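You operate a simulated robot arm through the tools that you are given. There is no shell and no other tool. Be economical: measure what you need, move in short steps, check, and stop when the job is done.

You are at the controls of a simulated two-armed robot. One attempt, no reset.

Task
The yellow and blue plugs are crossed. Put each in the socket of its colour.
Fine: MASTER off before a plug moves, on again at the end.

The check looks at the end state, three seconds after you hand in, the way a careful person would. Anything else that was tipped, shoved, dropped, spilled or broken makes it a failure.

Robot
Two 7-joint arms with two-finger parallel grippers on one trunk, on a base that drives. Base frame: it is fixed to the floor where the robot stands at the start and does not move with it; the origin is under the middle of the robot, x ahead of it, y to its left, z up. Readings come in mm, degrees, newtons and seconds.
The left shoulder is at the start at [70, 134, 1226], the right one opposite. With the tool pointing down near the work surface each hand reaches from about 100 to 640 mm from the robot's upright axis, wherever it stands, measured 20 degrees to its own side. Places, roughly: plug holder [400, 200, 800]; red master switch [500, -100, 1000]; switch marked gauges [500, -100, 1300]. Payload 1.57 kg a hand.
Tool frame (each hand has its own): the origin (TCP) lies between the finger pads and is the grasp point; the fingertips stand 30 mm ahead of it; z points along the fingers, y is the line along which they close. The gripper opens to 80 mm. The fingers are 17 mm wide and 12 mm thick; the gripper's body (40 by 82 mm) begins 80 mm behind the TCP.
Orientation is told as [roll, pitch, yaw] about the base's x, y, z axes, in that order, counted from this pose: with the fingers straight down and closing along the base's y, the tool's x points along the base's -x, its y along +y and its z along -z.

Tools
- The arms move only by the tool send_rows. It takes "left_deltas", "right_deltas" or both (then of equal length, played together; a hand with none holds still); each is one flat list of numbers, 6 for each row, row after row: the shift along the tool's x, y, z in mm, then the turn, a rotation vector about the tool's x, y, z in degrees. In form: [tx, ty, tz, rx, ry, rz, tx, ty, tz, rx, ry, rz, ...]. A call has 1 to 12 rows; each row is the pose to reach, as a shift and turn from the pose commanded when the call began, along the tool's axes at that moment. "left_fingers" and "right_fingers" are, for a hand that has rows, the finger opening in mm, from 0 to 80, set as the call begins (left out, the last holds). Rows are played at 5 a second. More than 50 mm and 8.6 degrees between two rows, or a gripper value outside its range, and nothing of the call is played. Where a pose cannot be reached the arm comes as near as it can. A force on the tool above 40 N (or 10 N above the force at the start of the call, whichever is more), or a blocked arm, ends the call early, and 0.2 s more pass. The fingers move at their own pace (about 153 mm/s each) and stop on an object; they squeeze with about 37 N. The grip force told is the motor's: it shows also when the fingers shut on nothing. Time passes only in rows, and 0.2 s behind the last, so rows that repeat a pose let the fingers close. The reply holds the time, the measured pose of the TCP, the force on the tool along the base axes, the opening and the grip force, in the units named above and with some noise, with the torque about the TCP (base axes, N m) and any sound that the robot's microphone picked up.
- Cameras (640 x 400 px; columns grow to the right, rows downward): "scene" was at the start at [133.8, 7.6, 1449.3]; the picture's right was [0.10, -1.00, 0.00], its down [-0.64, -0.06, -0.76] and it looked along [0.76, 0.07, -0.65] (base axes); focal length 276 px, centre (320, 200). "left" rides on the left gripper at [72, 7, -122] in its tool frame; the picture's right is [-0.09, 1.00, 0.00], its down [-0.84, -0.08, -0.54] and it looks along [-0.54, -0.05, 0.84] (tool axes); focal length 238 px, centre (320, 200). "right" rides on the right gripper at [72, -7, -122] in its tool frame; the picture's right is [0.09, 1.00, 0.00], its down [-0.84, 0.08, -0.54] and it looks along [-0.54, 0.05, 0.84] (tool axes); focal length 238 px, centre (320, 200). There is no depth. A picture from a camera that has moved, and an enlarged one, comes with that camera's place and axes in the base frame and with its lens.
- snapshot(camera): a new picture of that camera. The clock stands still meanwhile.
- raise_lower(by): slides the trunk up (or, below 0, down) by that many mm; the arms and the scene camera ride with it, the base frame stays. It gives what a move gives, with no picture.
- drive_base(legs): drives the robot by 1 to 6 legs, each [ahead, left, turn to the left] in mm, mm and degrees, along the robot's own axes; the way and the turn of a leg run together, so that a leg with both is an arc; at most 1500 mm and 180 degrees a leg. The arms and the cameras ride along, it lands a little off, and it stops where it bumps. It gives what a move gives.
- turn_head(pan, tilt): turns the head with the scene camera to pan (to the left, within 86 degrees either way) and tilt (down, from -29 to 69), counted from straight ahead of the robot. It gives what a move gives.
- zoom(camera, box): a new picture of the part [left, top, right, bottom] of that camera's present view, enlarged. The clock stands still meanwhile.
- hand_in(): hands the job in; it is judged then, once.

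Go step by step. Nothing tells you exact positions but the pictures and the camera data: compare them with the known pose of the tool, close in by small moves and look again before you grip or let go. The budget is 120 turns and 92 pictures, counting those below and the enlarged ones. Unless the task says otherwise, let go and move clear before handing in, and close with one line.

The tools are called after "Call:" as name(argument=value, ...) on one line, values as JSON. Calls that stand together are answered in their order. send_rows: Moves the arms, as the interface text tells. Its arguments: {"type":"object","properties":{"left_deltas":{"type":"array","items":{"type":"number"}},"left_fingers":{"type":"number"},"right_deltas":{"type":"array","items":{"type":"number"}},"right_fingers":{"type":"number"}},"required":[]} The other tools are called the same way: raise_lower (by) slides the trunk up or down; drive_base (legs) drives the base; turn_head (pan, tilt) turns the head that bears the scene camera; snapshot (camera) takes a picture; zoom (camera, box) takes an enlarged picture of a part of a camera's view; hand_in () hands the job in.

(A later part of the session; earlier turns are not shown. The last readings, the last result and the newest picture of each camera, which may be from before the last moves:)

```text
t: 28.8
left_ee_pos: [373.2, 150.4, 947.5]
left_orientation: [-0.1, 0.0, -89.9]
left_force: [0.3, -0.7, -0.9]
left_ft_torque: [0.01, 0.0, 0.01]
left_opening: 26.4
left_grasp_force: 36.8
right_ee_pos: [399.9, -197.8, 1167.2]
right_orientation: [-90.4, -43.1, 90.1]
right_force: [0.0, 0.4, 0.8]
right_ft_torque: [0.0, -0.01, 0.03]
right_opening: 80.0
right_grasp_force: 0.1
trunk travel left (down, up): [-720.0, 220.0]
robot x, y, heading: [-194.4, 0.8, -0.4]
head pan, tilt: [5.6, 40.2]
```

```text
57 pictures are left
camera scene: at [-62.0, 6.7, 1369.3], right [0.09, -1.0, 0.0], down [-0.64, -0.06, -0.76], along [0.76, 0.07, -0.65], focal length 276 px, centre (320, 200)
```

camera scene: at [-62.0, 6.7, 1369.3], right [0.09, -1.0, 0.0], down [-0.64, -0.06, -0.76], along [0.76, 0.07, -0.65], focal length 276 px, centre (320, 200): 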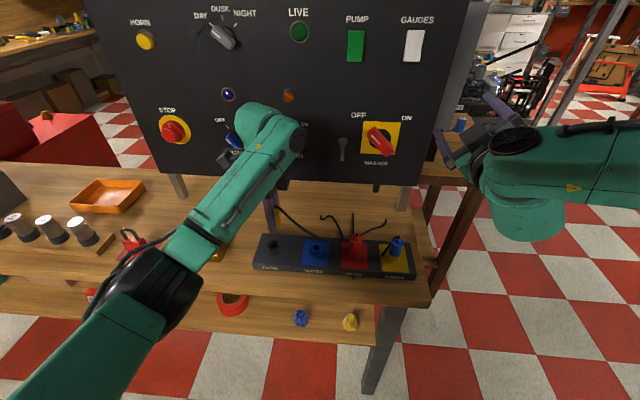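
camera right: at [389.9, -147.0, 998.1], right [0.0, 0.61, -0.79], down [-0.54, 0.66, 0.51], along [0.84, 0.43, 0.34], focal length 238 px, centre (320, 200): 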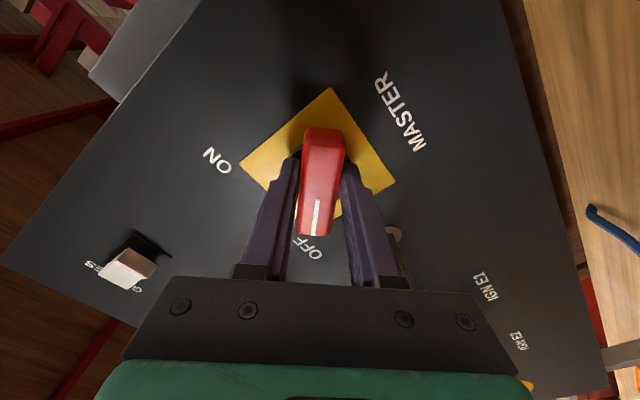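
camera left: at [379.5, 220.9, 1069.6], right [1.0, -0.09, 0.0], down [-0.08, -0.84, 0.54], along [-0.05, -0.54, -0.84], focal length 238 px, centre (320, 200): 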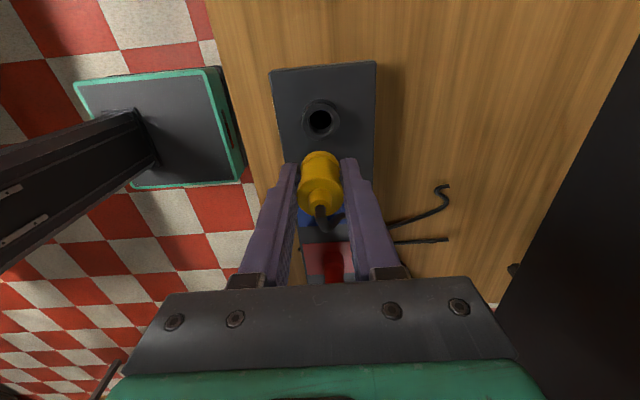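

Call:
send_rows(left_deltas=[11, 0, 0, 0, 0, 0, 11, 0, 9, 0, 0, 0])

Call:
zoom(camera="left", box=[260, 80, 380, 200])

```text
t: 29.4
left_ee_pos: [373.9, 159.7, 941.1]
left_orientation: [-0.1, 0.0, -90.0]
left_force: [-0.5, 0.9, -1.4]
left_ft_torque: [-0.01, -0.02, -0.01]
left_opening: 26.7
left_grasp_force: 37.1
right_ee_pos: [400.0, -199.2, 1166.8]
right_orientation: [-90.4, -43.1, 90.2]
right_force: [0.6, -0.3, -0.6]
right_ft_torque: [0.03, -0.04, -0.01]
right_opening: 80.1
right_grasp_force: 0.1
trunk travel left (down, up): [-720.0, 220.0]
robot x, y, heading: [-195.7, 3.1, -0.5]
head pan, tilt: [5.6, 40.2]
```

```text
3.33 times, centred on (320, 140) of left
camera zoom: at [380.3, 232.0, 1061.0], right [1.0, -0.09, 0.0], down [-0.08, -0.84, 0.54], along [-0.05, -0.54, -0.84], focal length 794 px, centre (320, 400)
```

zoom: 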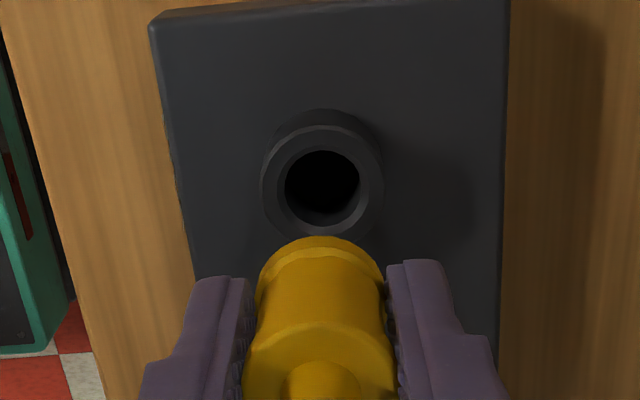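

Hole lies at the same image spot as WATER did when the plug came out, so the plug is over PARK. Lower it slowly.

Call:
send_rows(left_deltas=[0, 0, 15, 0, 0, 0, 0, 0, 28, 0, 0, 0, 0, 0, 36, 0, 0, 0, 0, 0, 42, 0, 0, 0, 0, 0, 48, 0, 0, 0, 0, 0, 54, 0, 0, 0, 0, 0, 59, 0, 0, 0])

Call:
zoom(camera="left", box=[220, 80, 420, 280])

```text
t: 30.9
left_ee_pos: [373.9, 162.0, 881.8]
left_orientation: [0.1, 0.0, -90.0]
left_force: [0.1, -0.5, 1.5]
left_ft_torque: [-0.02, 0.0, 0.01]
left_opening: 26.7
left_grasp_force: 37.0
right_ee_pos: [399.1, -198.9, 1166.9]
right_orientation: [-90.4, -43.1, 90.2]
right_force: [-0.4, 0.4, -0.1]
right_ft_torque: [0.0, 0.01, 0.0]
right_opening: 79.8
right_grasp_force: 0.1
trunk travel left (down, up): [-720.0, 220.0]
robot x, y, heading: [-195.6, 2.4, -0.6]
head pan, tilt: [5.6, 40.2]
```

```text
2.00 times, centred on (320, 180) of left
camera zoom: at [379.5, 233.0, 1002.0], right [1.0, -0.09, 0.0], down [-0.08, -0.84, 0.54], along [-0.05, -0.54, -0.84], focal length 477 px, centre (320, 240)
```

zoom: 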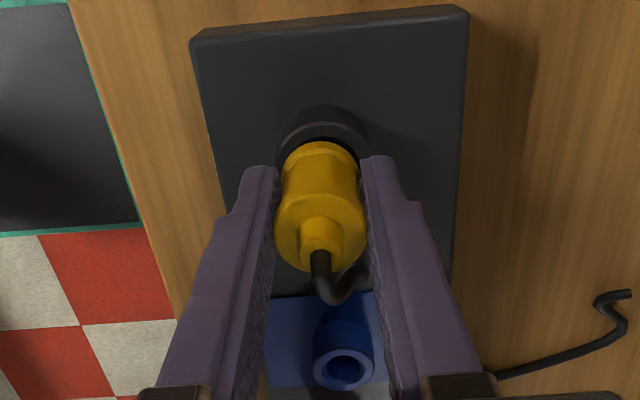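

No resistance so far; a few mm to go.

Call:
send_rows(left_deltas=[0, 0, 2, 0, 0, 0, 0, 0, 4, 0, 0, 0, 0, 0, 6, 0, 0, 0])

Call:
zoom(camera="left", box=[220, 80, 420, 280])

Call:
zoom(camera="scene", box=[230, 200, 350, 300])

```text
t: 31.8
left_ee_pos: [372.8, 162.3, 878.2]
left_orientation: [0.5, 0.0, -89.8]
left_force: [7.3, 2.1, 29.1]
left_ft_torque: [-0.07, 0.11, -0.01]
left_opening: 26.4
left_grasp_force: 37.5
right_ee_pos: [397.1, -198.7, 1167.9]
right_orientation: [-90.7, -43.1, 90.3]
right_force: [0.8, 0.0, -0.4]
right_ft_torque: [0.0, 0.03, 0.02]
right_opening: 79.7
right_grasp_force: 0.1
trunk travel left (down, up): [-720.0, 220.0]
robot x, y, heading: [-192.9, 1.9, -0.5]
head pan, tilt: [5.6, 40.2]
```

```text
2.00 times, centred on (320, 180) of left
camera zoom: at [377.8, 232.9, 999.7], right [1.0, -0.09, 0.01], down [-0.08, -0.84, 0.54], along [-0.04, -0.54, -0.84], focal length 477 px, centre (320, 240)
```

zoom: 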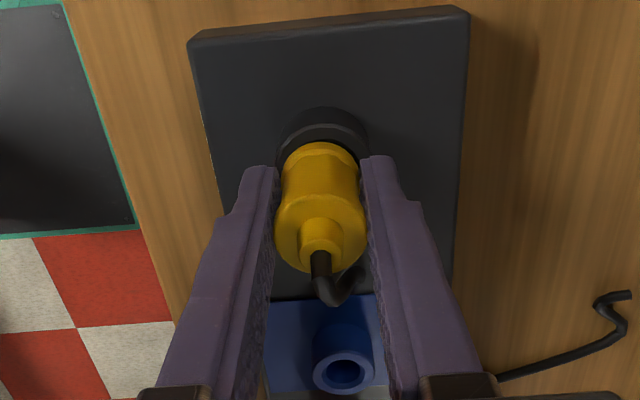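

```text
4.00 times, centred on (290, 250) of scene
camera zoom: at [-65.4, 6.1, 1370.1], right [0.09, -1.0, 0.0], down [-0.64, -0.06, -0.77], along [0.76, 0.07, -0.64], focal length 1104 px, centre (440, 0)
```

zoom: 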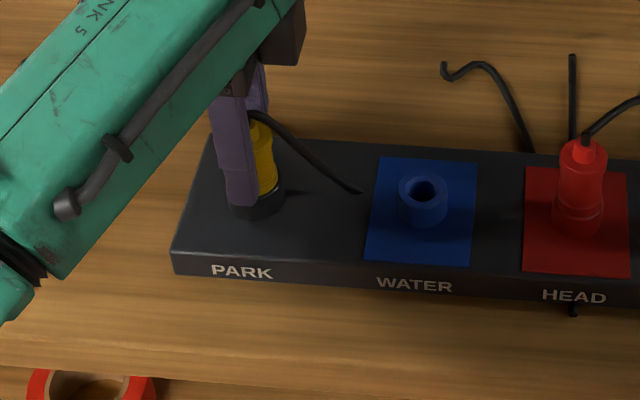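

Seated at the same height as in WATER (878), with firm bottom contact. Relieve, release, and lift clear.

Call:
send_rows(left_deltas=[0, 0, -2, 0, 0, 0])

Call:
send_rows(left_deltas=[0, 0, 0, 0, 0, 0, 0, 0, 0, 0, 0, 0, 0, 0, -30, 0, 0, 0, 0, 0, -70, 0, 0, 0, 0, 0, -100, 0, 0, 0], left_fingers=60)

Call:
snapshot(camera="left")

```text
t: 32.1
left_ee_pos: [372.9, 163.4, 877.7]
left_orientation: [0.2, 0.0, -90.0]
left_force: [9.9, 0.5, 22.1]
left_ft_torque: [0.02, -0.05, 0.02]
left_opening: 26.6
left_grasp_force: 37.0
right_ee_pos: [398.6, -199.1, 1167.4]
right_orientation: [-90.6, -43.1, 90.4]
right_force: [-0.7, -0.3, -0.4]
right_ft_torque: [0.0, 0.0, -0.04]
right_opening: 80.1
right_grasp_force: 0.1
trunk travel left (down, up): [-720.0, 220.0]
robot x, y, heading: [-196.9, 0.6, -0.3]
head pan, tilt: [5.6, 40.2]
```

```text
t: 33.4
left_ee_pos: [375.3, 162.7, 977.6]
left_orientation: [0.0, 0.0, -90.0]
left_force: [0.0, 0.6, -0.2]
left_ft_torque: [0.0, 0.0, -0.01]
left_opening: 59.8
left_grasp_force: 0.0
right_ee_pos: [398.4, -196.3, 1167.2]
right_orientation: [-90.4, -43.0, 90.2]
right_force: [-0.6, -0.1, 0.0]
right_ft_torque: [-0.01, -0.03, 0.03]
right_opening: 79.7
right_grasp_force: 0.1
trunk travel left (down, up): [-720.0, 220.0]
robot x, y, heading: [-194.7, 3.3, -0.6]
head pan, tilt: [5.6, 40.2]
```

```text
52 pictures are left
camera left: at [380.8, 233.6, 1098.5], right [1.0, -0.09, 0.0], down [-0.08, -0.84, 0.54], along [-0.05, -0.54, -0.84], focal length 238 px, centre (320, 200)
```

left: 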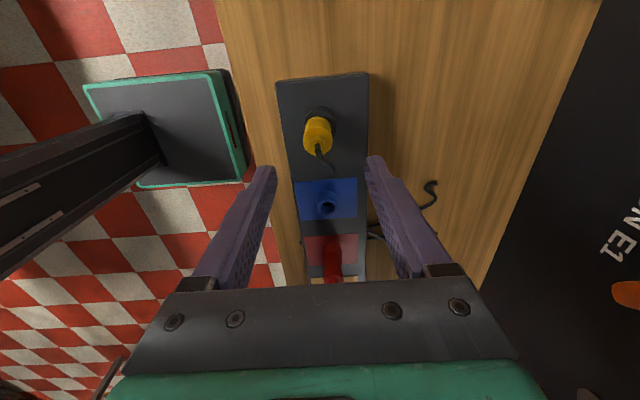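

Yellow sits upright in PARK. Before reaching for blue with the left hand, I fold the right hand further out of the way.

Call:
send_rows(right_deltas=[16, -18, -12, -5.4, 5.8, 0, 33, -35, -24, -10.9, 11.7, 0, 49, -53, -36, -16.4, 17.5, 0, 66, -70, -48, -21.8, 23.4, 0, 82, -88, -60, -27.3, 29.2, 0])

Call:
snapshot(camera="scene")

```text
t: 34.5
left_ee_pos: [376.7, 161.5, 977.2]
left_orientation: [-0.2, 0.1, -90.1]
left_force: [0.1, 0.0, -0.4]
left_ft_torque: [0.01, 0.0, 0.01]
left_opening: 60.1
left_grasp_force: 0.1
right_ee_pos: [332.9, -233.3, 1110.2]
right_orientation: [-43.7, -30.9, 56.6]
right_force: [0.7, -1.0, -0.4]
right_ft_torque: [0.0, -0.03, 0.01]
right_opening: 80.0
right_grasp_force: 0.1
right hand out of reach, approached as far as the arm can: row 3, 4, 5
trunk travel left (down, up): [-720.0, 220.0]
robot x, y, heading: [-198.8, 1.4, -0.6]
head pan, tilt: [5.6, 40.2]
```

```text
51 pictures are left
camera scene: at [-61.1, 7.4, 1369.2], right [0.09, -1.0, 0.0], down [-0.64, -0.06, -0.76], along [0.76, 0.07, -0.65], focal length 276 px, centre (320, 200)
```

scene: 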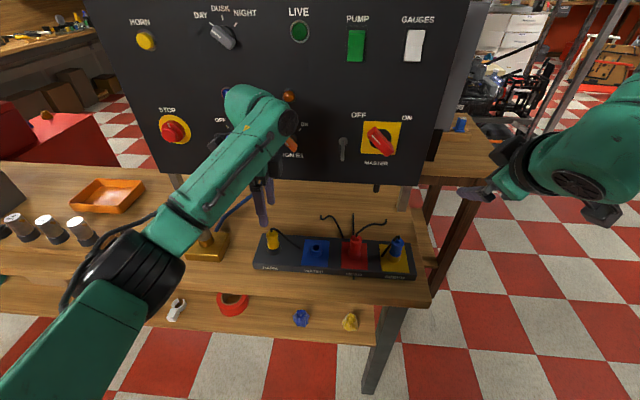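

Now the left hand goes over the blue plug in SPEED (about y=-115).

Call:
send_rows(left_deltas=[-40, 0, -12, 0, 0, 0, -80, 0, -12, 0, 0, 0, -120, 0, -12, 0, 0, 0, -160, 0, -12, 0, 0, 0, -200, 0, -12, 0, 0, 0, -240, 0, -12, 0, 0, 0, -275, 0, -12, 0, 0, 0])

Call:
snapshot(camera="left")

Call:
snapshot(camera="scene")

```text
t: 36.1
left_ee_pos: [359.5, -57.0, 986.3]
left_orientation: [0.2, -0.1, -90.7]
left_force: [0.0, -0.7, -0.3]
left_ft_torque: [-0.01, 0.01, -0.01]
left_opening: 59.9
left_grasp_force: 0.1
left hand out of reach, approached as far as the arm can: row 5, 6, 7
right_ee_pos: [330.9, -234.4, 1110.8]
right_orientation: [-43.7, -31.1, 56.7]
right_force: [-0.4, 0.2, 0.2]
right_ft_torque: [0.03, -0.03, -0.01]
right_opening: 80.0
right_grasp_force: 0.0
trunk travel left (down, up): [-720.0, 220.0]
robot x, y, heading: [-193.9, -0.0, -0.4]
head pan, tilt: [5.6, 40.2]
```

```text
50 pictures are left
camera left: at [366.2, 14.4, 1107.3], right [0.99, -0.1, 0.0], down [-0.09, -0.83, 0.54], along [-0.05, -0.54, -0.84], focal length 238 px, centre (320, 200)
```

left: 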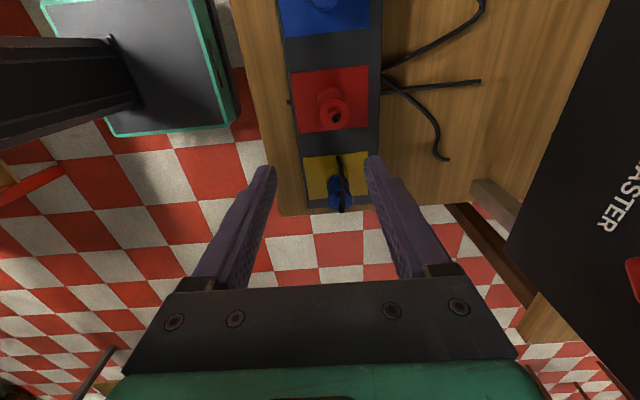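

```text
49 pictures are left
camera scene: at [-62.2, 6.8, 1369.3], right [0.09, -1.0, 0.0], down [-0.64, -0.06, -0.76], along [0.76, 0.07, -0.65], focal length 276 px, centre (320, 200)
```

scene: 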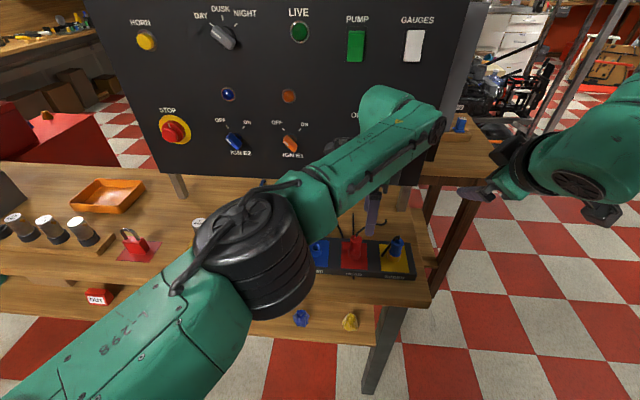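

The left hand can't reach that far right from here. I drive the base 110 mm right and 40 mm forward.

Call:
drive_base(legs=[[0, -110, 0], [40, 0, 0]])

Call:
snapshot(camera="left")

```text
t: 37.8
left_ee_pos: [394.0, -165.4, 988.8]
left_orientation: [0.4, -0.1, -90.7]
left_force: [-0.5, 0.0, 0.6]
left_ft_torque: [0.01, -0.01, 0.03]
left_opening: 60.1
left_grasp_force: 0.1
right_ee_pos: [365.3, -343.1, 1114.5]
right_orientation: [-44.2, -31.1, 56.7]
right_force: [0.2, -0.6, 0.5]
right_ft_torque: [-0.02, 0.0, 0.02]
right_opening: 79.6
right_grasp_force: 0.1
trunk travel left (down, up): [-720.0, 220.0]
robot x, y, heading: [-155.9, -110.3, -0.6]
head pan, tilt: [5.6, 40.2]
```

```text
48 pictures are left
camera left: at [400.4, -94.7, 1110.0], right [0.99, -0.1, 0.01], down [-0.09, -0.83, 0.54], along [-0.05, -0.54, -0.84], focal length 238 px, centre (320, 200)
```

left: 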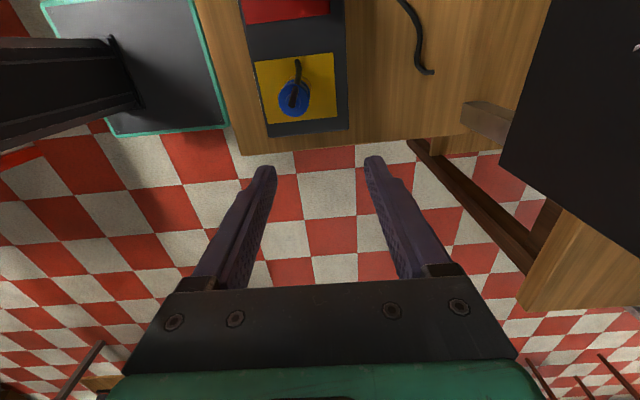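

Call:
send_rows(left_deltas=[18, -9, 0, 0, 0, -0.3, 37, -18, 0, 0, 0, -0.6, 37, -18, 10, 0, 0, -0.6])

Call:
snapshot(camera="left")

```text
t: 38.6
left_ee_pos: [383.2, -131.0, 975.1]
left_orientation: [0.1, -0.1, -90.0]
left_force: [-0.2, 0.2, -0.2]
left_ft_torque: [0.01, 0.02, 0.01]
left_opening: 60.0
left_grasp_force: 0.1
right_ee_pos: [370.5, -345.9, 1111.5]
right_orientation: [-43.7, -31.2, 56.5]
right_force: [0.6, 1.1, 0.0]
right_ft_torque: [0.01, -0.02, 0.02]
right_opening: 80.0
right_grasp_force: 0.0
trunk travel left (down, up): [-720.0, 220.0]
robot x, y, heading: [-158.5, -110.5, -0.7]
head pan, tilt: [5.6, 40.2]
```

```text
47 pictures are left
camera left: at [387.5, -59.5, 1096.4], right [1.0, -0.09, 0.0], down [-0.08, -0.84, 0.54], along [-0.05, -0.54, -0.84], focal length 238 px, centre (320, 200)
```

left: 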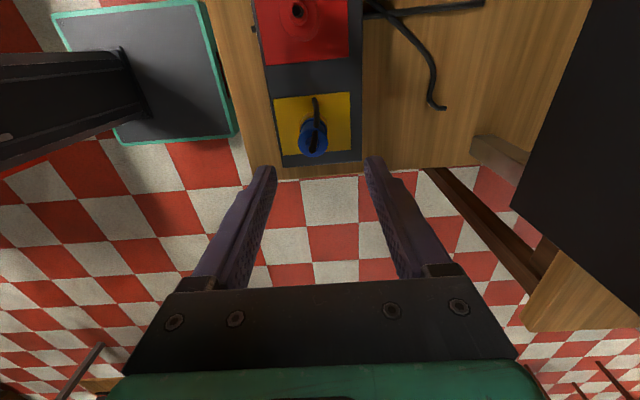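

Call:
send_rows(left_deltas=[3, -6, 0, 0, 0, 0, 3, -6, 20, 0, 0, 0, 3, -6, 38, 0, 0, 0])

Call:
zoom(camera="left", box=[220, 80, 420, 280])

```text
t: 39.4
left_ee_pos: [377.0, -127.2, 936.5]
left_orientation: [0.1, -0.1, -90.1]
left_force: [-0.6, 0.4, 0.4]
left_ft_torque: [-0.05, -0.02, 0.01]
left_opening: 59.8
left_grasp_force: 0.1
right_ee_pos: [369.6, -344.1, 1111.7]
right_orientation: [-43.9, -31.1, 56.7]
right_force: [1.0, 0.4, -0.6]
right_ft_torque: [0.0, 0.06, 0.03]
right_opening: 80.0
right_grasp_force: 0.1
trunk travel left (down, up): [-720.0, 220.0]
robot x, y, heading: [-156.5, -110.4, -0.9]
head pan, tilt: [5.6, 40.2]
```

```text
2.00 times, centred on (320, 180) of left
camera zoom: at [382.4, -56.0, 1057.8], right [1.0, -0.09, 0.0], down [-0.08, -0.84, 0.54], along [-0.05, -0.54, -0.84], focal length 477 px, centre (320, 240)
```

zoom: 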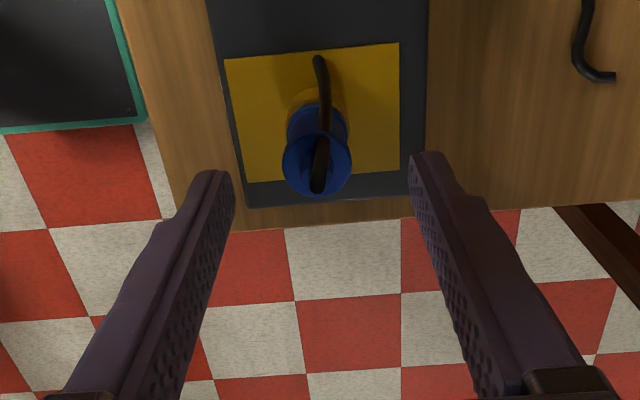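

Aligned. Descend to grip height and close.

Call:
send_rows(left_deltas=[0, -1, 20, 0, 0, 0, 0, -1, 40, 0, 0, 0, 0, -1, 57, 0, 0, 0])

Call:
zoom(camera="left", box=[220, 80, 420, 280])

```text
t: 40.2
left_ee_pos: [374.0, -127.6, 880.3]
left_orientation: [0.3, -0.2, -90.1]
left_force: [0.7, 0.5, 0.4]
left_ft_torque: [0.03, -0.02, 0.0]
left_opening: 60.2
left_grasp_force: 0.0
right_ee_pos: [369.3, -344.1, 1110.6]
right_orientation: [-43.9, -31.2, 56.7]
right_force: [0.6, -0.4, -0.3]
right_ft_torque: [-0.03, -0.01, 0.0]
right_opening: 80.2
right_grasp_force: 0.0
trunk travel left (down, up): [-720.0, 220.0]
robot x, y, heading: [-160.0, -104.8, -0.6]
head pan, tilt: [5.6, 40.2]
```

```text
2.00 times, centred on (320, 180) of left
camera zoom: at [379.9, -56.6, 1001.2], right [1.0, -0.09, 0.0], down [-0.08, -0.84, 0.54], along [-0.05, -0.54, -0.84], focal length 477 px, centre (320, 240)
```

zoom: 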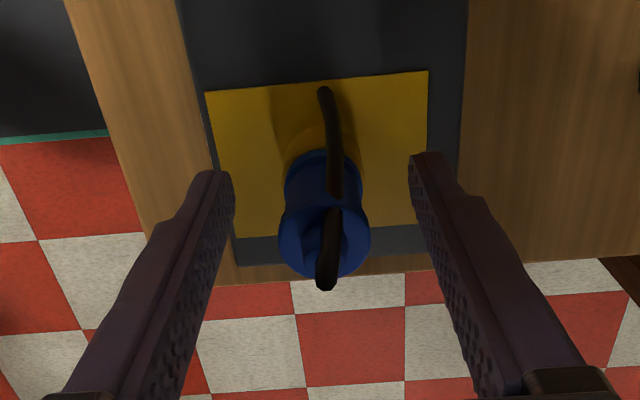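

Call:
send_rows(left_deltas=[-1.5, 1.5, 1.5, 0, 0, 0, -1.5, 1.5, 1.5, 0, 0, 0])

Call:
send_rows(left_deltas=[0, 0, 0, 0, 0, 0, 0, 0, 0, 0, 0, 0, 0, 0, 0, 0, 0, 0], left_fingers=10)

Call:
zoom(camera="left", box=[220, 80, 420, 280])

```text
t: 40.8
left_ee_pos: [376.7, -128.6, 879.2]
left_orientation: [0.3, -0.1, -89.9]
left_force: [0.2, -0.1, -0.1]
left_ft_torque: [-0.01, -0.02, -0.01]
left_opening: 60.2
left_grasp_force: 0.1
right_ee_pos: [369.5, -345.2, 1111.8]
right_orientation: [-43.9, -31.1, 56.6]
right_force: [0.2, -0.4, 0.3]
right_ft_torque: [0.02, -0.01, 0.03]
right_opening: 80.2
right_grasp_force: 0.1
trunk travel left (down, up): [-720.0, 220.0]
robot x, y, heading: [-158.7, -107.7, -0.7]
head pan, tilt: [5.6, 40.2]
```

```text
t: 41.6
left_ee_pos: [376.2, -129.0, 879.1]
left_orientation: [0.2, 0.0, -90.2]
left_force: [-3.2, 0.3, -1.0]
left_ft_torque: [-0.02, 0.2, 0.0]
left_opening: 26.5
left_grasp_force: 36.8
right_ee_pos: [369.5, -344.7, 1111.1]
right_orientation: [-43.9, -31.1, 56.6]
right_force: [0.3, 0.6, 0.0]
right_ft_torque: [-0.01, 0.03, 0.0]
right_opening: 79.9
right_grasp_force: 0.0
trunk travel left (down, up): [-720.0, 220.0]
robot x, y, heading: [-158.0, -113.7, -0.6]
head pan, tilt: [5.6, 40.2]
```

```text
2.00 times, centred on (320, 180) of left
camera zoom: at [380.9, -58.1, 999.4], right [1.0, -0.09, 0.0], down [-0.08, -0.84, 0.54], along [-0.05, -0.54, -0.84], focal length 477 px, centre (320, 240)
```

zoom: 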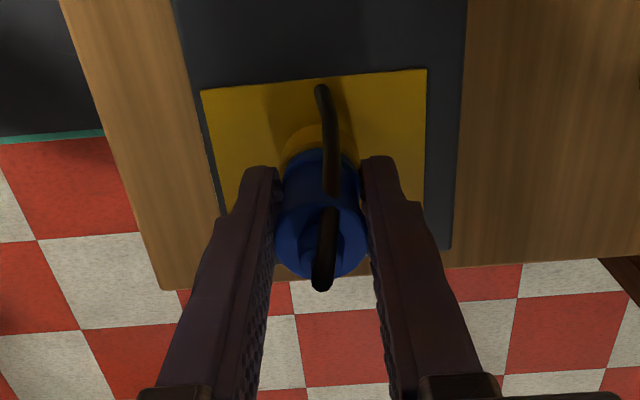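

Gripped. Lift 100 mm (to pass above the red plug).

Call:
send_rows(left_deltas=[0, 0, -5, 0, 0, 0, 0, 0, -12, 0, 0, 0, 0, 0, -22, 0, 0, 0, 0, 0, -40, 0, 0, 0, 0, 0, -65, 0, 0, 0, 0, 0, -100, 0, 0, 0])

Call:
zoom(camera="left", box=[220, 60, 420, 260])

Call:
snapshot(camera="scene")

```text
t: 43.0
left_ee_pos: [374.8, -127.7, 982.3]
left_orientation: [0.0, -0.1, -90.1]
left_force: [1.3, -0.5, 0.1]
left_ft_torque: [0.04, 0.0, 0.0]
left_opening: 27.1
left_grasp_force: 37.2
right_ee_pos: [368.8, -343.5, 1111.3]
right_orientation: [-44.0, -31.0, 56.7]
right_force: [-0.3, -0.5, -0.1]
right_ft_torque: [-0.03, 0.02, 0.0]
right_opening: 80.0
right_grasp_force: 0.0
trunk travel left (down, up): [-720.0, 220.0]
robot x, y, heading: [-157.2, -110.4, -0.6]
head pan, tilt: [5.6, 40.2]
```

```text
2.00 times, centred on (320, 160) of left
camera zoom: at [381.5, -56.8, 1101.7], right [1.0, -0.09, 0.0], down [-0.08, -0.84, 0.54], along [-0.05, -0.54, -0.84], focal length 477 px, centre (320, 280)
```

zoom: 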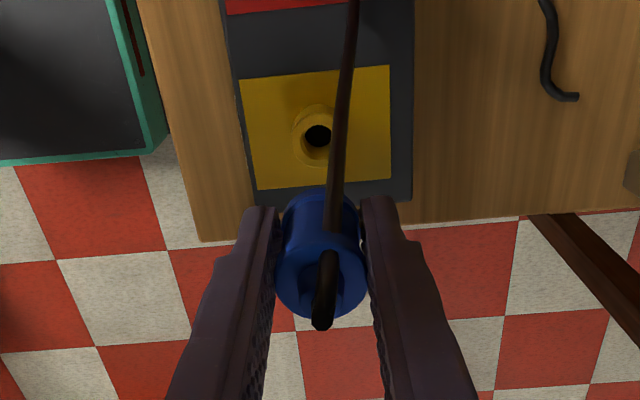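

```text
42 pictures are left
camera scene: at [-23.9, -102.9, 1369.3], right [0.09, -1.0, 0.0], down [-0.64, -0.06, -0.76], along [0.76, 0.07, -0.65], focal length 276 px, centre (320, 200)
```

scene: 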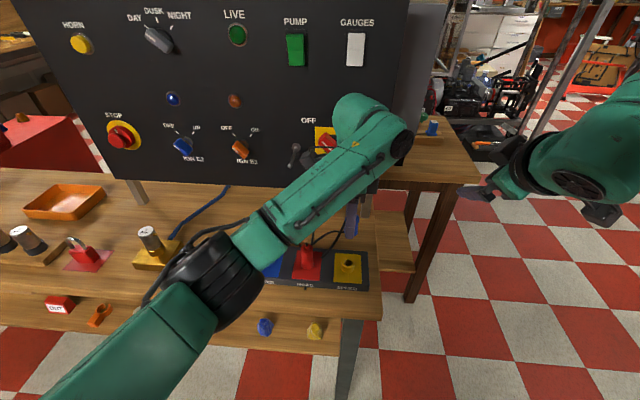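

Blue is out and SPEED is empty. Carry blue to WATER (y≈58).

Call:
send_rows(left_deltas=[38, 0, 0, 0, 0, 0, 76, 0, 0, 0, 0, 0, 114, 0, 0, 0, 0, 0, 152, 0, 0, 0, 0, 0, 187, -1, 0, 0, 0, 0, 187, -1, 30, 0, 0, 0])

Call:
zoom(camera="left", box=[220, 60, 420, 260])

```text
t: 44.4
left_ee_pos: [377.1, 58.2, 949.2]
left_orientation: [0.2, -0.1, -90.0]
left_force: [0.0, 0.5, -0.7]
left_ft_torque: [0.03, 0.0, 0.03]
left_opening: 26.7
left_grasp_force: 36.7
right_ee_pos: [370.5, -344.7, 1110.5]
right_orientation: [-43.8, -31.1, 56.6]
right_force: [-0.4, 0.5, -0.5]
right_ft_torque: [0.01, 0.0, 0.02]
right_opening: 79.8
right_grasp_force: 0.1
trunk travel left (down, up): [-720.0, 220.0]
robot x, y, heading: [-157.0, -113.2, -0.5]
head pan, tilt: [5.6, 40.2]
```

```text
2.00 times, centred on (320, 160) of left
camera zoom: at [381.5, 129.3, 1070.7], right [1.0, -0.09, 0.0], down [-0.08, -0.84, 0.54], along [-0.05, -0.54, -0.84], focal length 477 px, centre (320, 280)
```

zoom: 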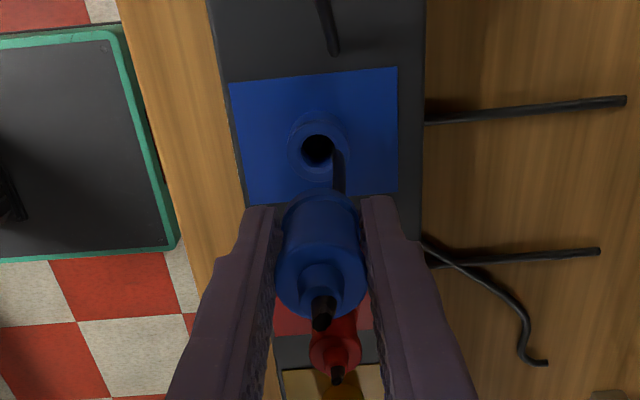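

Call:
send_rows(left_deltas=[2.5, -0.5, 0, 0, 0, 0, 2.5, -0.5, 20, 0, 0, 0, 2.5, -0.5, 20, 0, 0, 0])

Call:
zoom(camera="left", box=[260, 80, 380, 200])

Call:
zoom(camera="scene", box=[200, 180, 380, 300])

```text
t: 45.2
left_ee_pos: [376.0, 59.4, 929.1]
left_orientation: [0.2, -0.1, -90.0]
left_force: [-0.4, 0.5, -0.7]
left_ft_torque: [-0.01, 0.04, 0.0]
left_opening: 26.6
left_grasp_force: 37.5
right_ee_pos: [368.9, -344.2, 1111.3]
right_orientation: [-43.9, -31.2, 56.6]
right_force: [0.8, 0.0, -0.2]
right_ft_torque: [0.01, -0.02, 0.0]
right_opening: 80.0
right_grasp_force: 0.1
trunk travel left (down, up): [-720.0, 220.0]
robot x, y, heading: [-153.2, -107.9, -0.6]
head pan, tilt: [5.6, 40.2]
```

```text
3.33 times, centred on (320, 140) of left
camera zoom: at [381.1, 130.5, 1050.7], right [1.0, -0.09, 0.0], down [-0.08, -0.84, 0.54], along [-0.05, -0.54, -0.84], focal length 794 px, centre (320, 400)
```

zoom: 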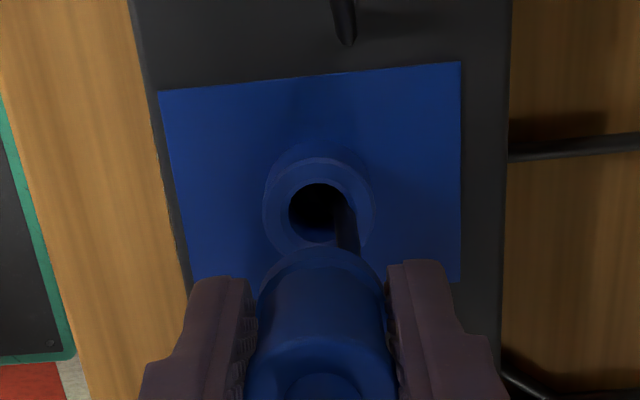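

```text
3.33 times, centred on (290, 240) of scene
camera zoom: at [-23.6, -103.0, 1369.3], right [0.09, -1.0, 0.0], down [-0.64, -0.06, -0.76], along [0.76, 0.07, -0.65], focal length 920 px, centre (420, 67)
```

zoom: 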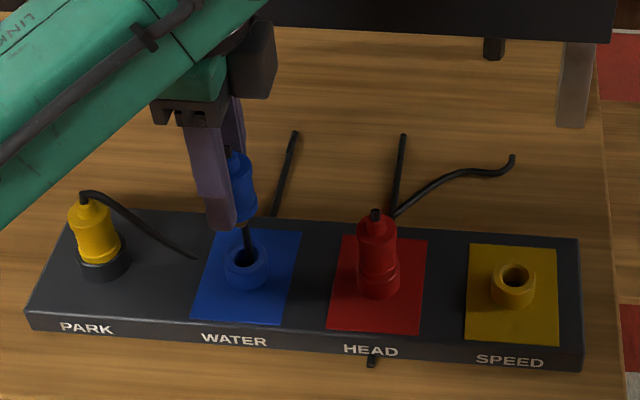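

Call:
zoom(camera="left", box=[240, 110, 400, 270])

Call:
zoom(camera="scene", box=[240, 205, 300, 275])

```text
2.50 times, centred on (320, 190) of left
camera zoom: at [381.1, 130.5, 1050.7], right [1.0, -0.09, 0.0], down [-0.08, -0.84, 0.54], along [-0.05, -0.54, -0.84], focal length 596 px, centre (320, 225)
```

zoom: 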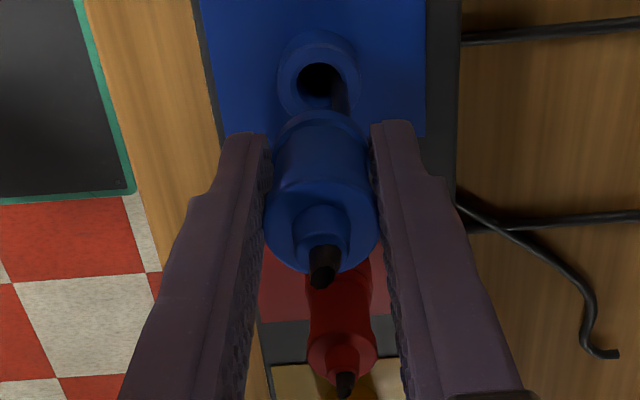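

```text
5.71 times, centred on (270, 240) of scene
camera zoom: at [-23.6, -103.0, 1369.3], right [0.09, -1.0, 0.0], down [-0.64, -0.06, -0.76], along [0.76, 0.07, -0.65], focal length 1577 px, centre (606, -29)
```

zoom: 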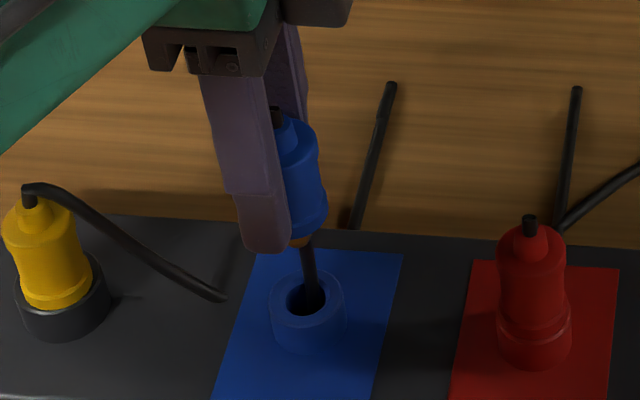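

The blue plug's nose is above the hole with only the loose cable visible alongside. Lower slowly with the force guard.

Call:
send_rows(left_deltas=[0, 0, 12, 0, 0, 0, 0, 0, 20, 0, 0, 0, 0, 0, 27, 0, 0, 0, 0, 0, 34, 0, 0, 0, 0, 0, 41, 0, 0, 0, 0, 0, 47, 0, 0, 0])

Call:
zoom(camera="left", box=[220, 80, 420, 280])

```text
t: 46.6
left_ee_pos: [375.5, 61.0, 883.2]
left_orientation: [0.2, -0.1, -90.0]
left_force: [-0.2, -0.9, -0.5]
left_ft_torque: [0.0, -0.01, -0.03]
left_opening: 26.5
left_grasp_force: 36.9
right_ee_pos: [370.4, -344.0, 1111.9]
right_orientation: [-44.0, -31.1, 56.6]
right_force: [-1.0, 0.1, -0.6]
right_ft_torque: [0.01, -0.01, -0.01]
right_opening: 80.1
right_grasp_force: 0.1
trunk travel left (down, up): [-720.0, 220.0]
robot x, y, heading: [-160.5, -108.2, -0.4]
head pan, tilt: [5.6, 40.2]
```

```text
2.00 times, centred on (320, 180) of left
camera zoom: at [380.5, 132.1, 1003.7], right [1.0, -0.09, 0.0], down [-0.08, -0.84, 0.54], along [-0.05, -0.54, -0.84], focal length 477 px, centre (320, 240)
```

zoom: 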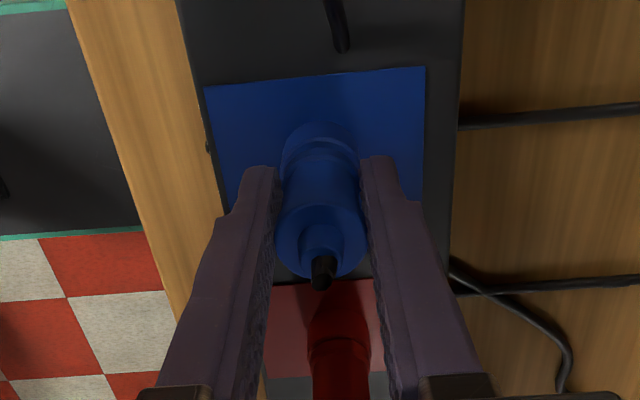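

No resistance; press the last millimetres until it bottoms.

Call:
send_rows(left_deltas=[0, 0, 2, 0, 0, 0, 0, 0, 4, 0, 0, 0, 0, 0, 6, 0, 0, 0, 0, 0, 7, 0, 0, 0])

Call:
zoom(camera="scene", box=[220, 205, 320, 285])

```text
t: 47.6
left_ee_pos: [374.4, 61.6, 877.8]
left_orientation: [0.7, -0.1, -90.0]
left_force: [5.4, 0.9, 26.7]
left_ft_torque: [-0.02, 0.14, 0.02]
left_opening: 26.7
left_grasp_force: 37.2
right_ee_pos: [365.8, -344.5, 1112.9]
right_orientation: [-44.0, -31.2, 56.7]
right_force: [0.1, 0.5, 0.8]
right_ft_torque: [-0.01, 0.02, -0.01]
right_opening: 80.0
right_grasp_force: 0.0
trunk travel left (down, up): [-720.0, 220.0]
robot x, y, heading: [-157.9, -107.9, -0.4]
head pan, tilt: [5.6, 40.2]
```

```text
5.00 times, centred on (270, 245) of scene
camera zoom: at [-26.6, -104.2, 1370.0], right [0.09, -1.0, 0.0], down [-0.64, -0.06, -0.77], along [0.76, 0.07, -0.64], focal length 1380 px, centre (570, -25)
```

zoom: 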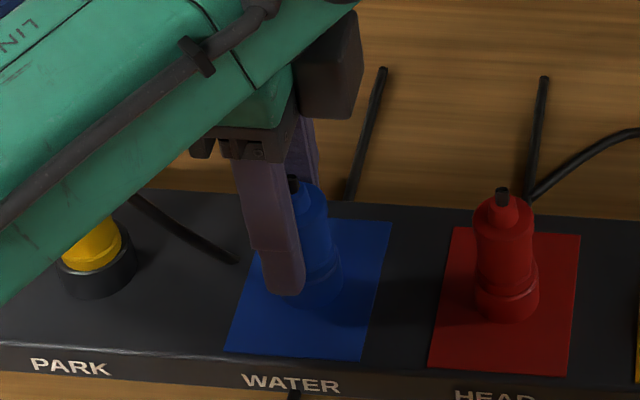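

Blue is seated in WATER at z≈878. Release, lift, and go back to the yellow plug in PARK.

Call:
send_rows(left_deltas=[0, 0, -3, 0, 0, 0])

Call:
send_rows(left_deltas=[0, 0, 0, 0, 0, 0, 0, 0, 0, 0, 0, 0, 0, 0, -25, 0, 0, 0, 0, 0, -60, 0, 0, 0, 0, 0, -95, 0, 0, 0, 34, 0, -95, 0, 0, 0, 68, 0, -95, 0, 0, 0, 101, 0, -95, 0, 0, 0, 101, 0, -60, 0, 0, 0, 101, 0, -60, 0, 0, 0], left_fingers=60)

Call:
zoom(camera="left", box=[220, 80, 420, 280])

```text
t: 48.0
left_ee_pos: [374.7, 60.4, 877.3]
left_orientation: [0.3, -0.1, -90.1]
left_force: [9.0, 0.7, 17.1]
left_ft_torque: [-0.06, -0.05, 0.03]
left_opening: 26.7
left_grasp_force: 36.7
right_ee_pos: [368.3, -345.4, 1111.3]
right_orientation: [-43.9, -31.2, 56.5]
right_force: [-0.6, -0.4, -0.4]
right_ft_torque: [0.0, 0.04, -0.01]
right_opening: 80.1
right_grasp_force: 0.0
trunk travel left (down, up): [-720.0, 220.0]
robot x, y, heading: [-159.6, -105.2, -0.7]
head pan, tilt: [5.6, 40.2]
```

```text
t: 50.2
left_ee_pos: [373.9, 160.9, 940.0]
left_orientation: [0.2, 0.0, -90.2]
left_force: [-0.6, 0.5, -0.5]
left_ft_torque: [0.01, 0.0, 0.01]
left_opening: 60.2
left_grasp_force: 0.0
right_ee_pos: [369.2, -342.7, 1111.4]
right_orientation: [-44.0, -31.2, 56.5]
right_force: [0.1, -0.1, 1.0]
right_ft_torque: [0.0, 0.02, -0.03]
right_opening: 80.1
right_grasp_force: 0.0
trunk travel left (down, up): [-720.0, 220.0]
robot x, y, heading: [-155.2, -110.6, -0.3]
head pan, tilt: [5.6, 40.2]
```

```text
2.00 times, centred on (320, 180) of left
camera zoom: at [378.5, 232.5, 1060.9], right [1.0, -0.09, 0.0], down [-0.08, -0.84, 0.54], along [-0.05, -0.54, -0.84], focal length 477 px, centre (320, 240)
```

zoom: 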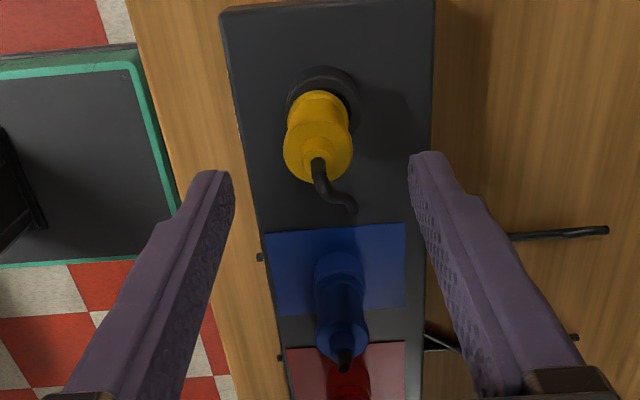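

Call:
send_rows(left_deltas=[4.5, -1, 0, 0, 0, 0, 4.5, -1, 25, 0, 0, 0, 4.5, -1, 50, 0, 0, 0, 4.5, -1, 61, 0, 0, 0])

Call:
zoom(camera="left", box=[220, 80, 420, 280])

Call:
zoom(camera="scene", box=[200, 200, 320, 290])

```text
t: 51.2
left_ee_pos: [373.9, 165.3, 876.8]
left_orientation: [0.2, -0.1, -90.1]
left_force: [-0.5, -0.3, -0.5]
left_ft_torque: [-0.04, 0.01, 0.0]
left_opening: 59.8
left_grasp_force: 0.0
right_ee_pos: [369.0, -343.6, 1111.5]
right_orientation: [-43.9, -31.1, 56.5]
right_force: [0.6, -0.2, 0.5]
right_ft_torque: [0.02, 0.02, 0.01]
right_opening: 79.9
right_grasp_force: 0.1
trunk travel left (down, up): [-720.0, 220.0]
robot x, y, heading: [-159.7, -107.7, -0.6]
head pan, tilt: [5.6, 40.2]
```

```text
2.00 times, centred on (320, 180) of left
camera zoom: at [378.9, 237.0, 997.5], right [1.0, -0.09, 0.0], down [-0.08, -0.84, 0.54], along [-0.05, -0.54, -0.84], focal length 477 px, centre (320, 240)
```

zoom: 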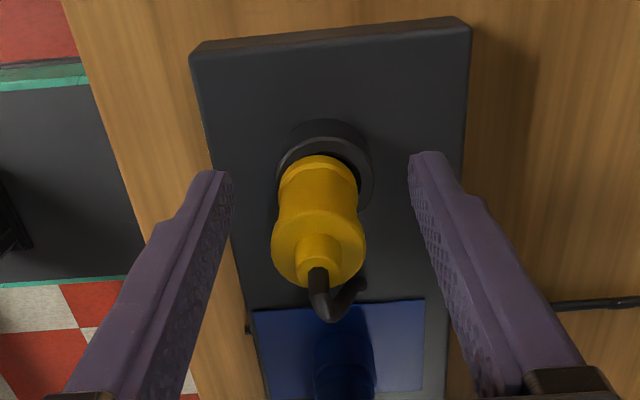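

```text
4.44 times, centred on (260, 245) of scene
camera zoom: at [-23.5, -103.0, 1369.3], right [0.09, -1.0, 0.0], down [-0.64, -0.06, -0.76], along [0.76, 0.07, -0.65], focal length 1226 px, centre (587, 0)
```

zoom: 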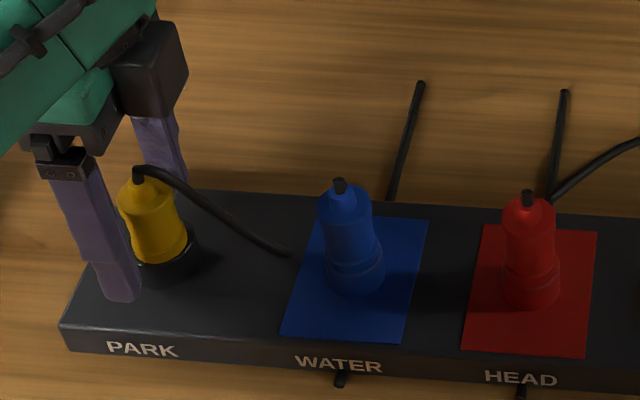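

Call:
send_rows(left_deltas=[-2.5, 0, -1, 0, 0, 0, -2.5, 0, -1, 0, 0, 0])

Call:
send_rows(left_deltas=[0, 0, 0, 0, 0, 0, 0, 0, 0, 0, 0, 0, 0, 0, 0, 0, 0, 0], left_fingers=10)

Call:
zoom(camera="left", box=[220, 80, 420, 280])

```text
t: 51.8
left_ee_pos: [373.2, 162.5, 878.5]
left_orientation: [0.1, -0.1, -90.0]
left_force: [-1.3, -0.7, -0.2]
left_ft_torque: [-0.01, 0.0, 0.01]
left_opening: 60.1
left_grasp_force: 0.0
right_ee_pos: [370.1, -343.9, 1112.2]
right_orientation: [-43.9, -31.2, 56.6]
right_force: [0.2, 0.0, 0.7]
right_ft_torque: [-0.01, -0.01, 0.0]
right_opening: 80.0
right_grasp_force: 0.0
trunk travel left (down, up): [-720.0, 220.0]
robot x, y, heading: [-158.0, -110.0, -0.5]
head pan, tilt: [5.6, 40.2]
```

```text
t: 52.6
left_ee_pos: [373.7, 163.1, 878.3]
left_orientation: [0.0, -0.1, -90.0]
left_force: [-1.0, -1.0, -0.9]
left_ft_torque: [-0.01, 0.01, 0.0]
left_opening: 26.7
left_grasp_force: 37.1
right_ee_pos: [369.5, -344.4, 1111.7]
right_orientation: [-43.9, -31.1, 56.6]
right_force: [0.5, -0.1, -0.8]
right_ft_torque: [0.01, 0.02, -0.04]
right_opening: 79.7
right_grasp_force: 0.1
trunk travel left (down, up): [-720.0, 220.0]
robot x, y, heading: [-158.0, -107.2, -0.4]
head pan, tilt: [5.6, 40.2]
```

```text
2.00 times, centred on (320, 180) of left
camera zoom: at [378.5, 234.5, 998.9], right [1.0, -0.09, 0.0], down [-0.08, -0.84, 0.54], along [-0.05, -0.54, -0.84], focal length 477 px, centre (320, 240)
```

zoom: 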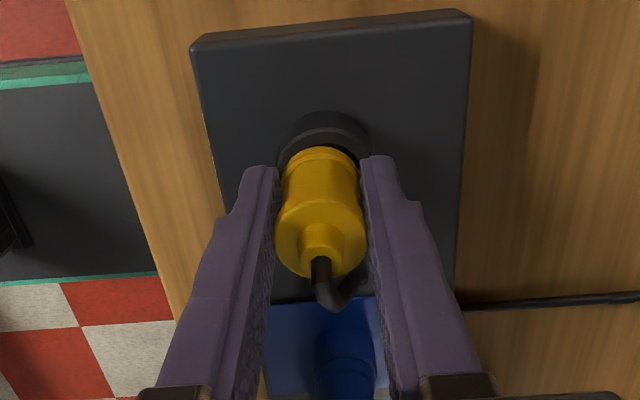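

Yellow gripped nearly as before. Lift, travel at safe height to SPEED (y≈-129).

Call:
send_rows(left_deltas=[0, 0, -5, 0, 0, 0, 0, 0, -12, 0, 0, 0, 0, 0, -25, 0, 0, 0, 0, 0, -60, 0, 0, 0, 0, 0, -105, 0, 0, 0])

Call:
send_rows(left_deltas=[-42, 0, 0, 0, 0, 0, -84, 0, 0, 0, 0, 0, -126, 0, 0, 0, 0, 0, -168, 0, 0, 0, 0, 0, -210, 0, 0, 0, 0, 0, -252, 0, 0, 0, 0, 0, -291, 1, 0, 0, 0, 0, -291, 1, 30, 0, 0, 0, -291, 1, 30, 0, 0, 0])

Call:
zoom(camera="left", box=[220, 60, 420, 260])

```text
t: 53.8
left_ee_pos: [373.5, 163.7, 981.6]
left_orientation: [0.2, -0.1, -90.1]
left_force: [0.0, -0.2, -0.8]
left_ft_torque: [0.01, -0.04, -0.04]
left_opening: 26.5
left_grasp_force: 37.2
right_ee_pos: [369.4, -345.3, 1111.5]
right_orientation: [-43.9, -31.1, 56.6]
right_force: [0.3, -0.5, -0.2]
right_ft_torque: [-0.01, -0.02, -0.03]
right_opening: 80.0
right_grasp_force: 0.0
trunk travel left (down, up): [-720.0, 220.0]
robot x, y, heading: [-161.3, -113.8, -0.6]
head pan, tilt: [5.6, 40.2]
```

```text
t: 55.8
left_ee_pos: [374.7, -126.3, 954.6]
left_orientation: [0.2, 0.0, -90.1]
left_force: [1.0, 0.1, -0.7]
left_ft_torque: [-0.02, -0.01, 0.02]
left_opening: 27.0
left_grasp_force: 37.1
right_ee_pos: [369.5, -343.5, 1112.1]
right_orientation: [-43.9, -31.1, 56.6]
right_force: [0.3, 0.6, -0.5]
right_ft_torque: [-0.03, -0.02, 0.0]
right_opening: 80.1
right_grasp_force: 0.1
trunk travel left (down, up): [-720.0, 220.0]
robot x, y, heading: [-155.6, -108.7, -0.2]
head pan, tilt: [5.6, 40.2]
```

```text
2.00 times, centred on (320, 160) of left
camera zoom: at [381.2, -54.2, 1075.9], right [1.0, -0.09, 0.0], down [-0.08, -0.84, 0.54], along [-0.05, -0.54, -0.84], focal length 477 px, centre (320, 280)
```

zoom: 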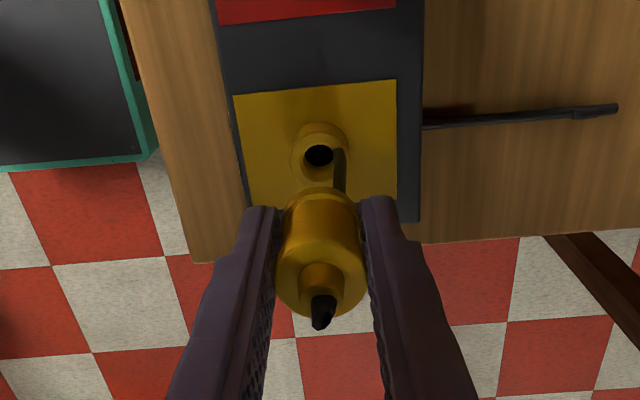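

Call:
send_rows(left_deltas=[-4, 0, 0, 0, 0, 0, -4, 0, 22, 0, 0, 0, -4, 0, 22, 0, 0, 0])

Call:
zoom(camera="left", box=[260, 80, 380, 200])

Call:
zoom(camera="scene", box=[290, 190, 390, 290])

```text
t: 56.6
left_ee_pos: [376.1, -130.0, 932.9]
left_orientation: [0.2, -0.1, -90.0]
left_force: [-1.0, 0.5, -0.4]
left_ft_torque: [0.0, -0.01, 0.01]
left_opening: 26.9
left_grasp_force: 37.1
right_ee_pos: [369.8, -343.8, 1111.5]
right_orientation: [-43.9, -31.1, 56.6]
right_force: [0.4, 0.4, 0.4]
right_ft_torque: [0.01, -0.01, 0.0]
right_opening: 80.0
right_grasp_force: 0.2
trunk travel left (down, up): [-720.0, 220.0]
robot x, y, heading: [-157.9, -109.7, -0.7]
head pan, tilt: [5.6, 40.2]
```

```text
3.33 times, centred on (320, 140) of left
camera zoom: at [381.4, -58.5, 1053.7], right [1.0, -0.09, 0.0], down [-0.08, -0.84, 0.54], along [-0.05, -0.54, -0.84], focal length 794 px, centre (320, 400)
```

zoom: 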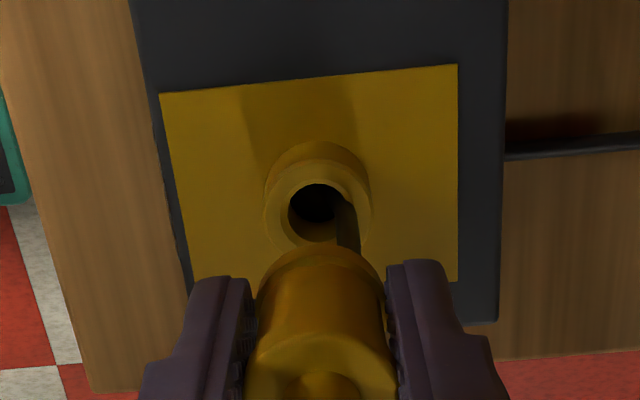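

```text
4.00 times, centred on (340, 240) of scene
camera zoom: at [-23.5, -103.1, 1369.3], right [0.09, -1.0, 0.0], down [-0.64, -0.06, -0.76], along [0.76, 0.07, -0.65], focal length 1104 px, centre (240, 40)
```

zoom: 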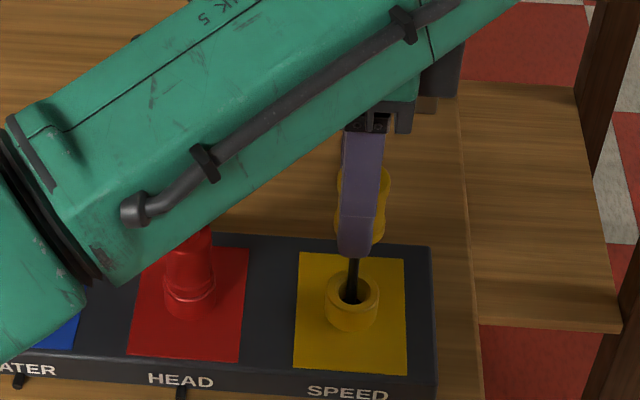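

The hole sits in the same image position relative to the plug as in the good WATER insertion. Lower.

Call:
send_rows(left_deltas=[0, 0, 12, 0, 0, 0, 0, 0, 20, 0, 0, 0, 0, 0, 27, 0, 0, 0, 0, 0, 34, 0, 0, 0, 0, 0, 41, 0, 0, 0, 0, 0, 48, 0, 0, 0])

Call:
zoom(camera="left", box=[220, 80, 420, 280])

```text
t: 58.0
left_ee_pos: [373.8, -131.3, 883.3]
left_orientation: [0.2, -0.2, -90.1]
left_force: [0.1, 0.0, -0.5]
left_ft_torque: [0.0, 0.0, 0.03]
left_opening: 26.8
left_grasp_force: 36.9
right_ee_pos: [369.4, -344.4, 1112.2]
right_orientation: [-43.9, -31.2, 56.7]
right_force: [0.1, 0.5, -0.9]
right_ft_torque: [0.0, -0.02, -0.01]
right_opening: 80.0
right_grasp_force: 0.1
trunk travel left (down, up): [-720.0, 220.0]
robot x, y, heading: [-154.2, -106.3, -0.9]
head pan, tilt: [5.6, 40.2]
```

```text
2.00 times, centred on (320, 180) of left
camera zoom: at [379.9, -59.8, 1004.6], right [1.0, -0.09, 0.0], down [-0.08, -0.84, 0.54], along [-0.05, -0.54, -0.84], focal length 477 px, centre (320, 240)
```

zoom: 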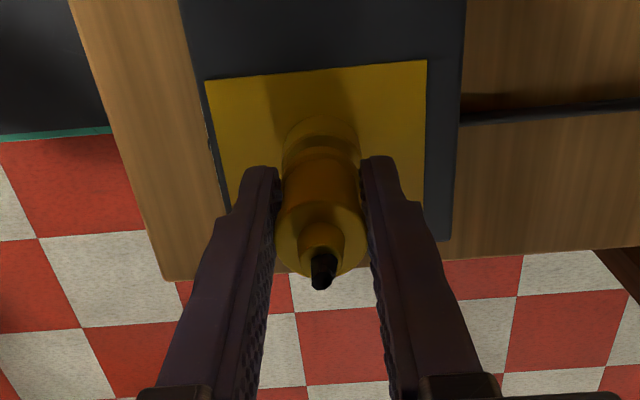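

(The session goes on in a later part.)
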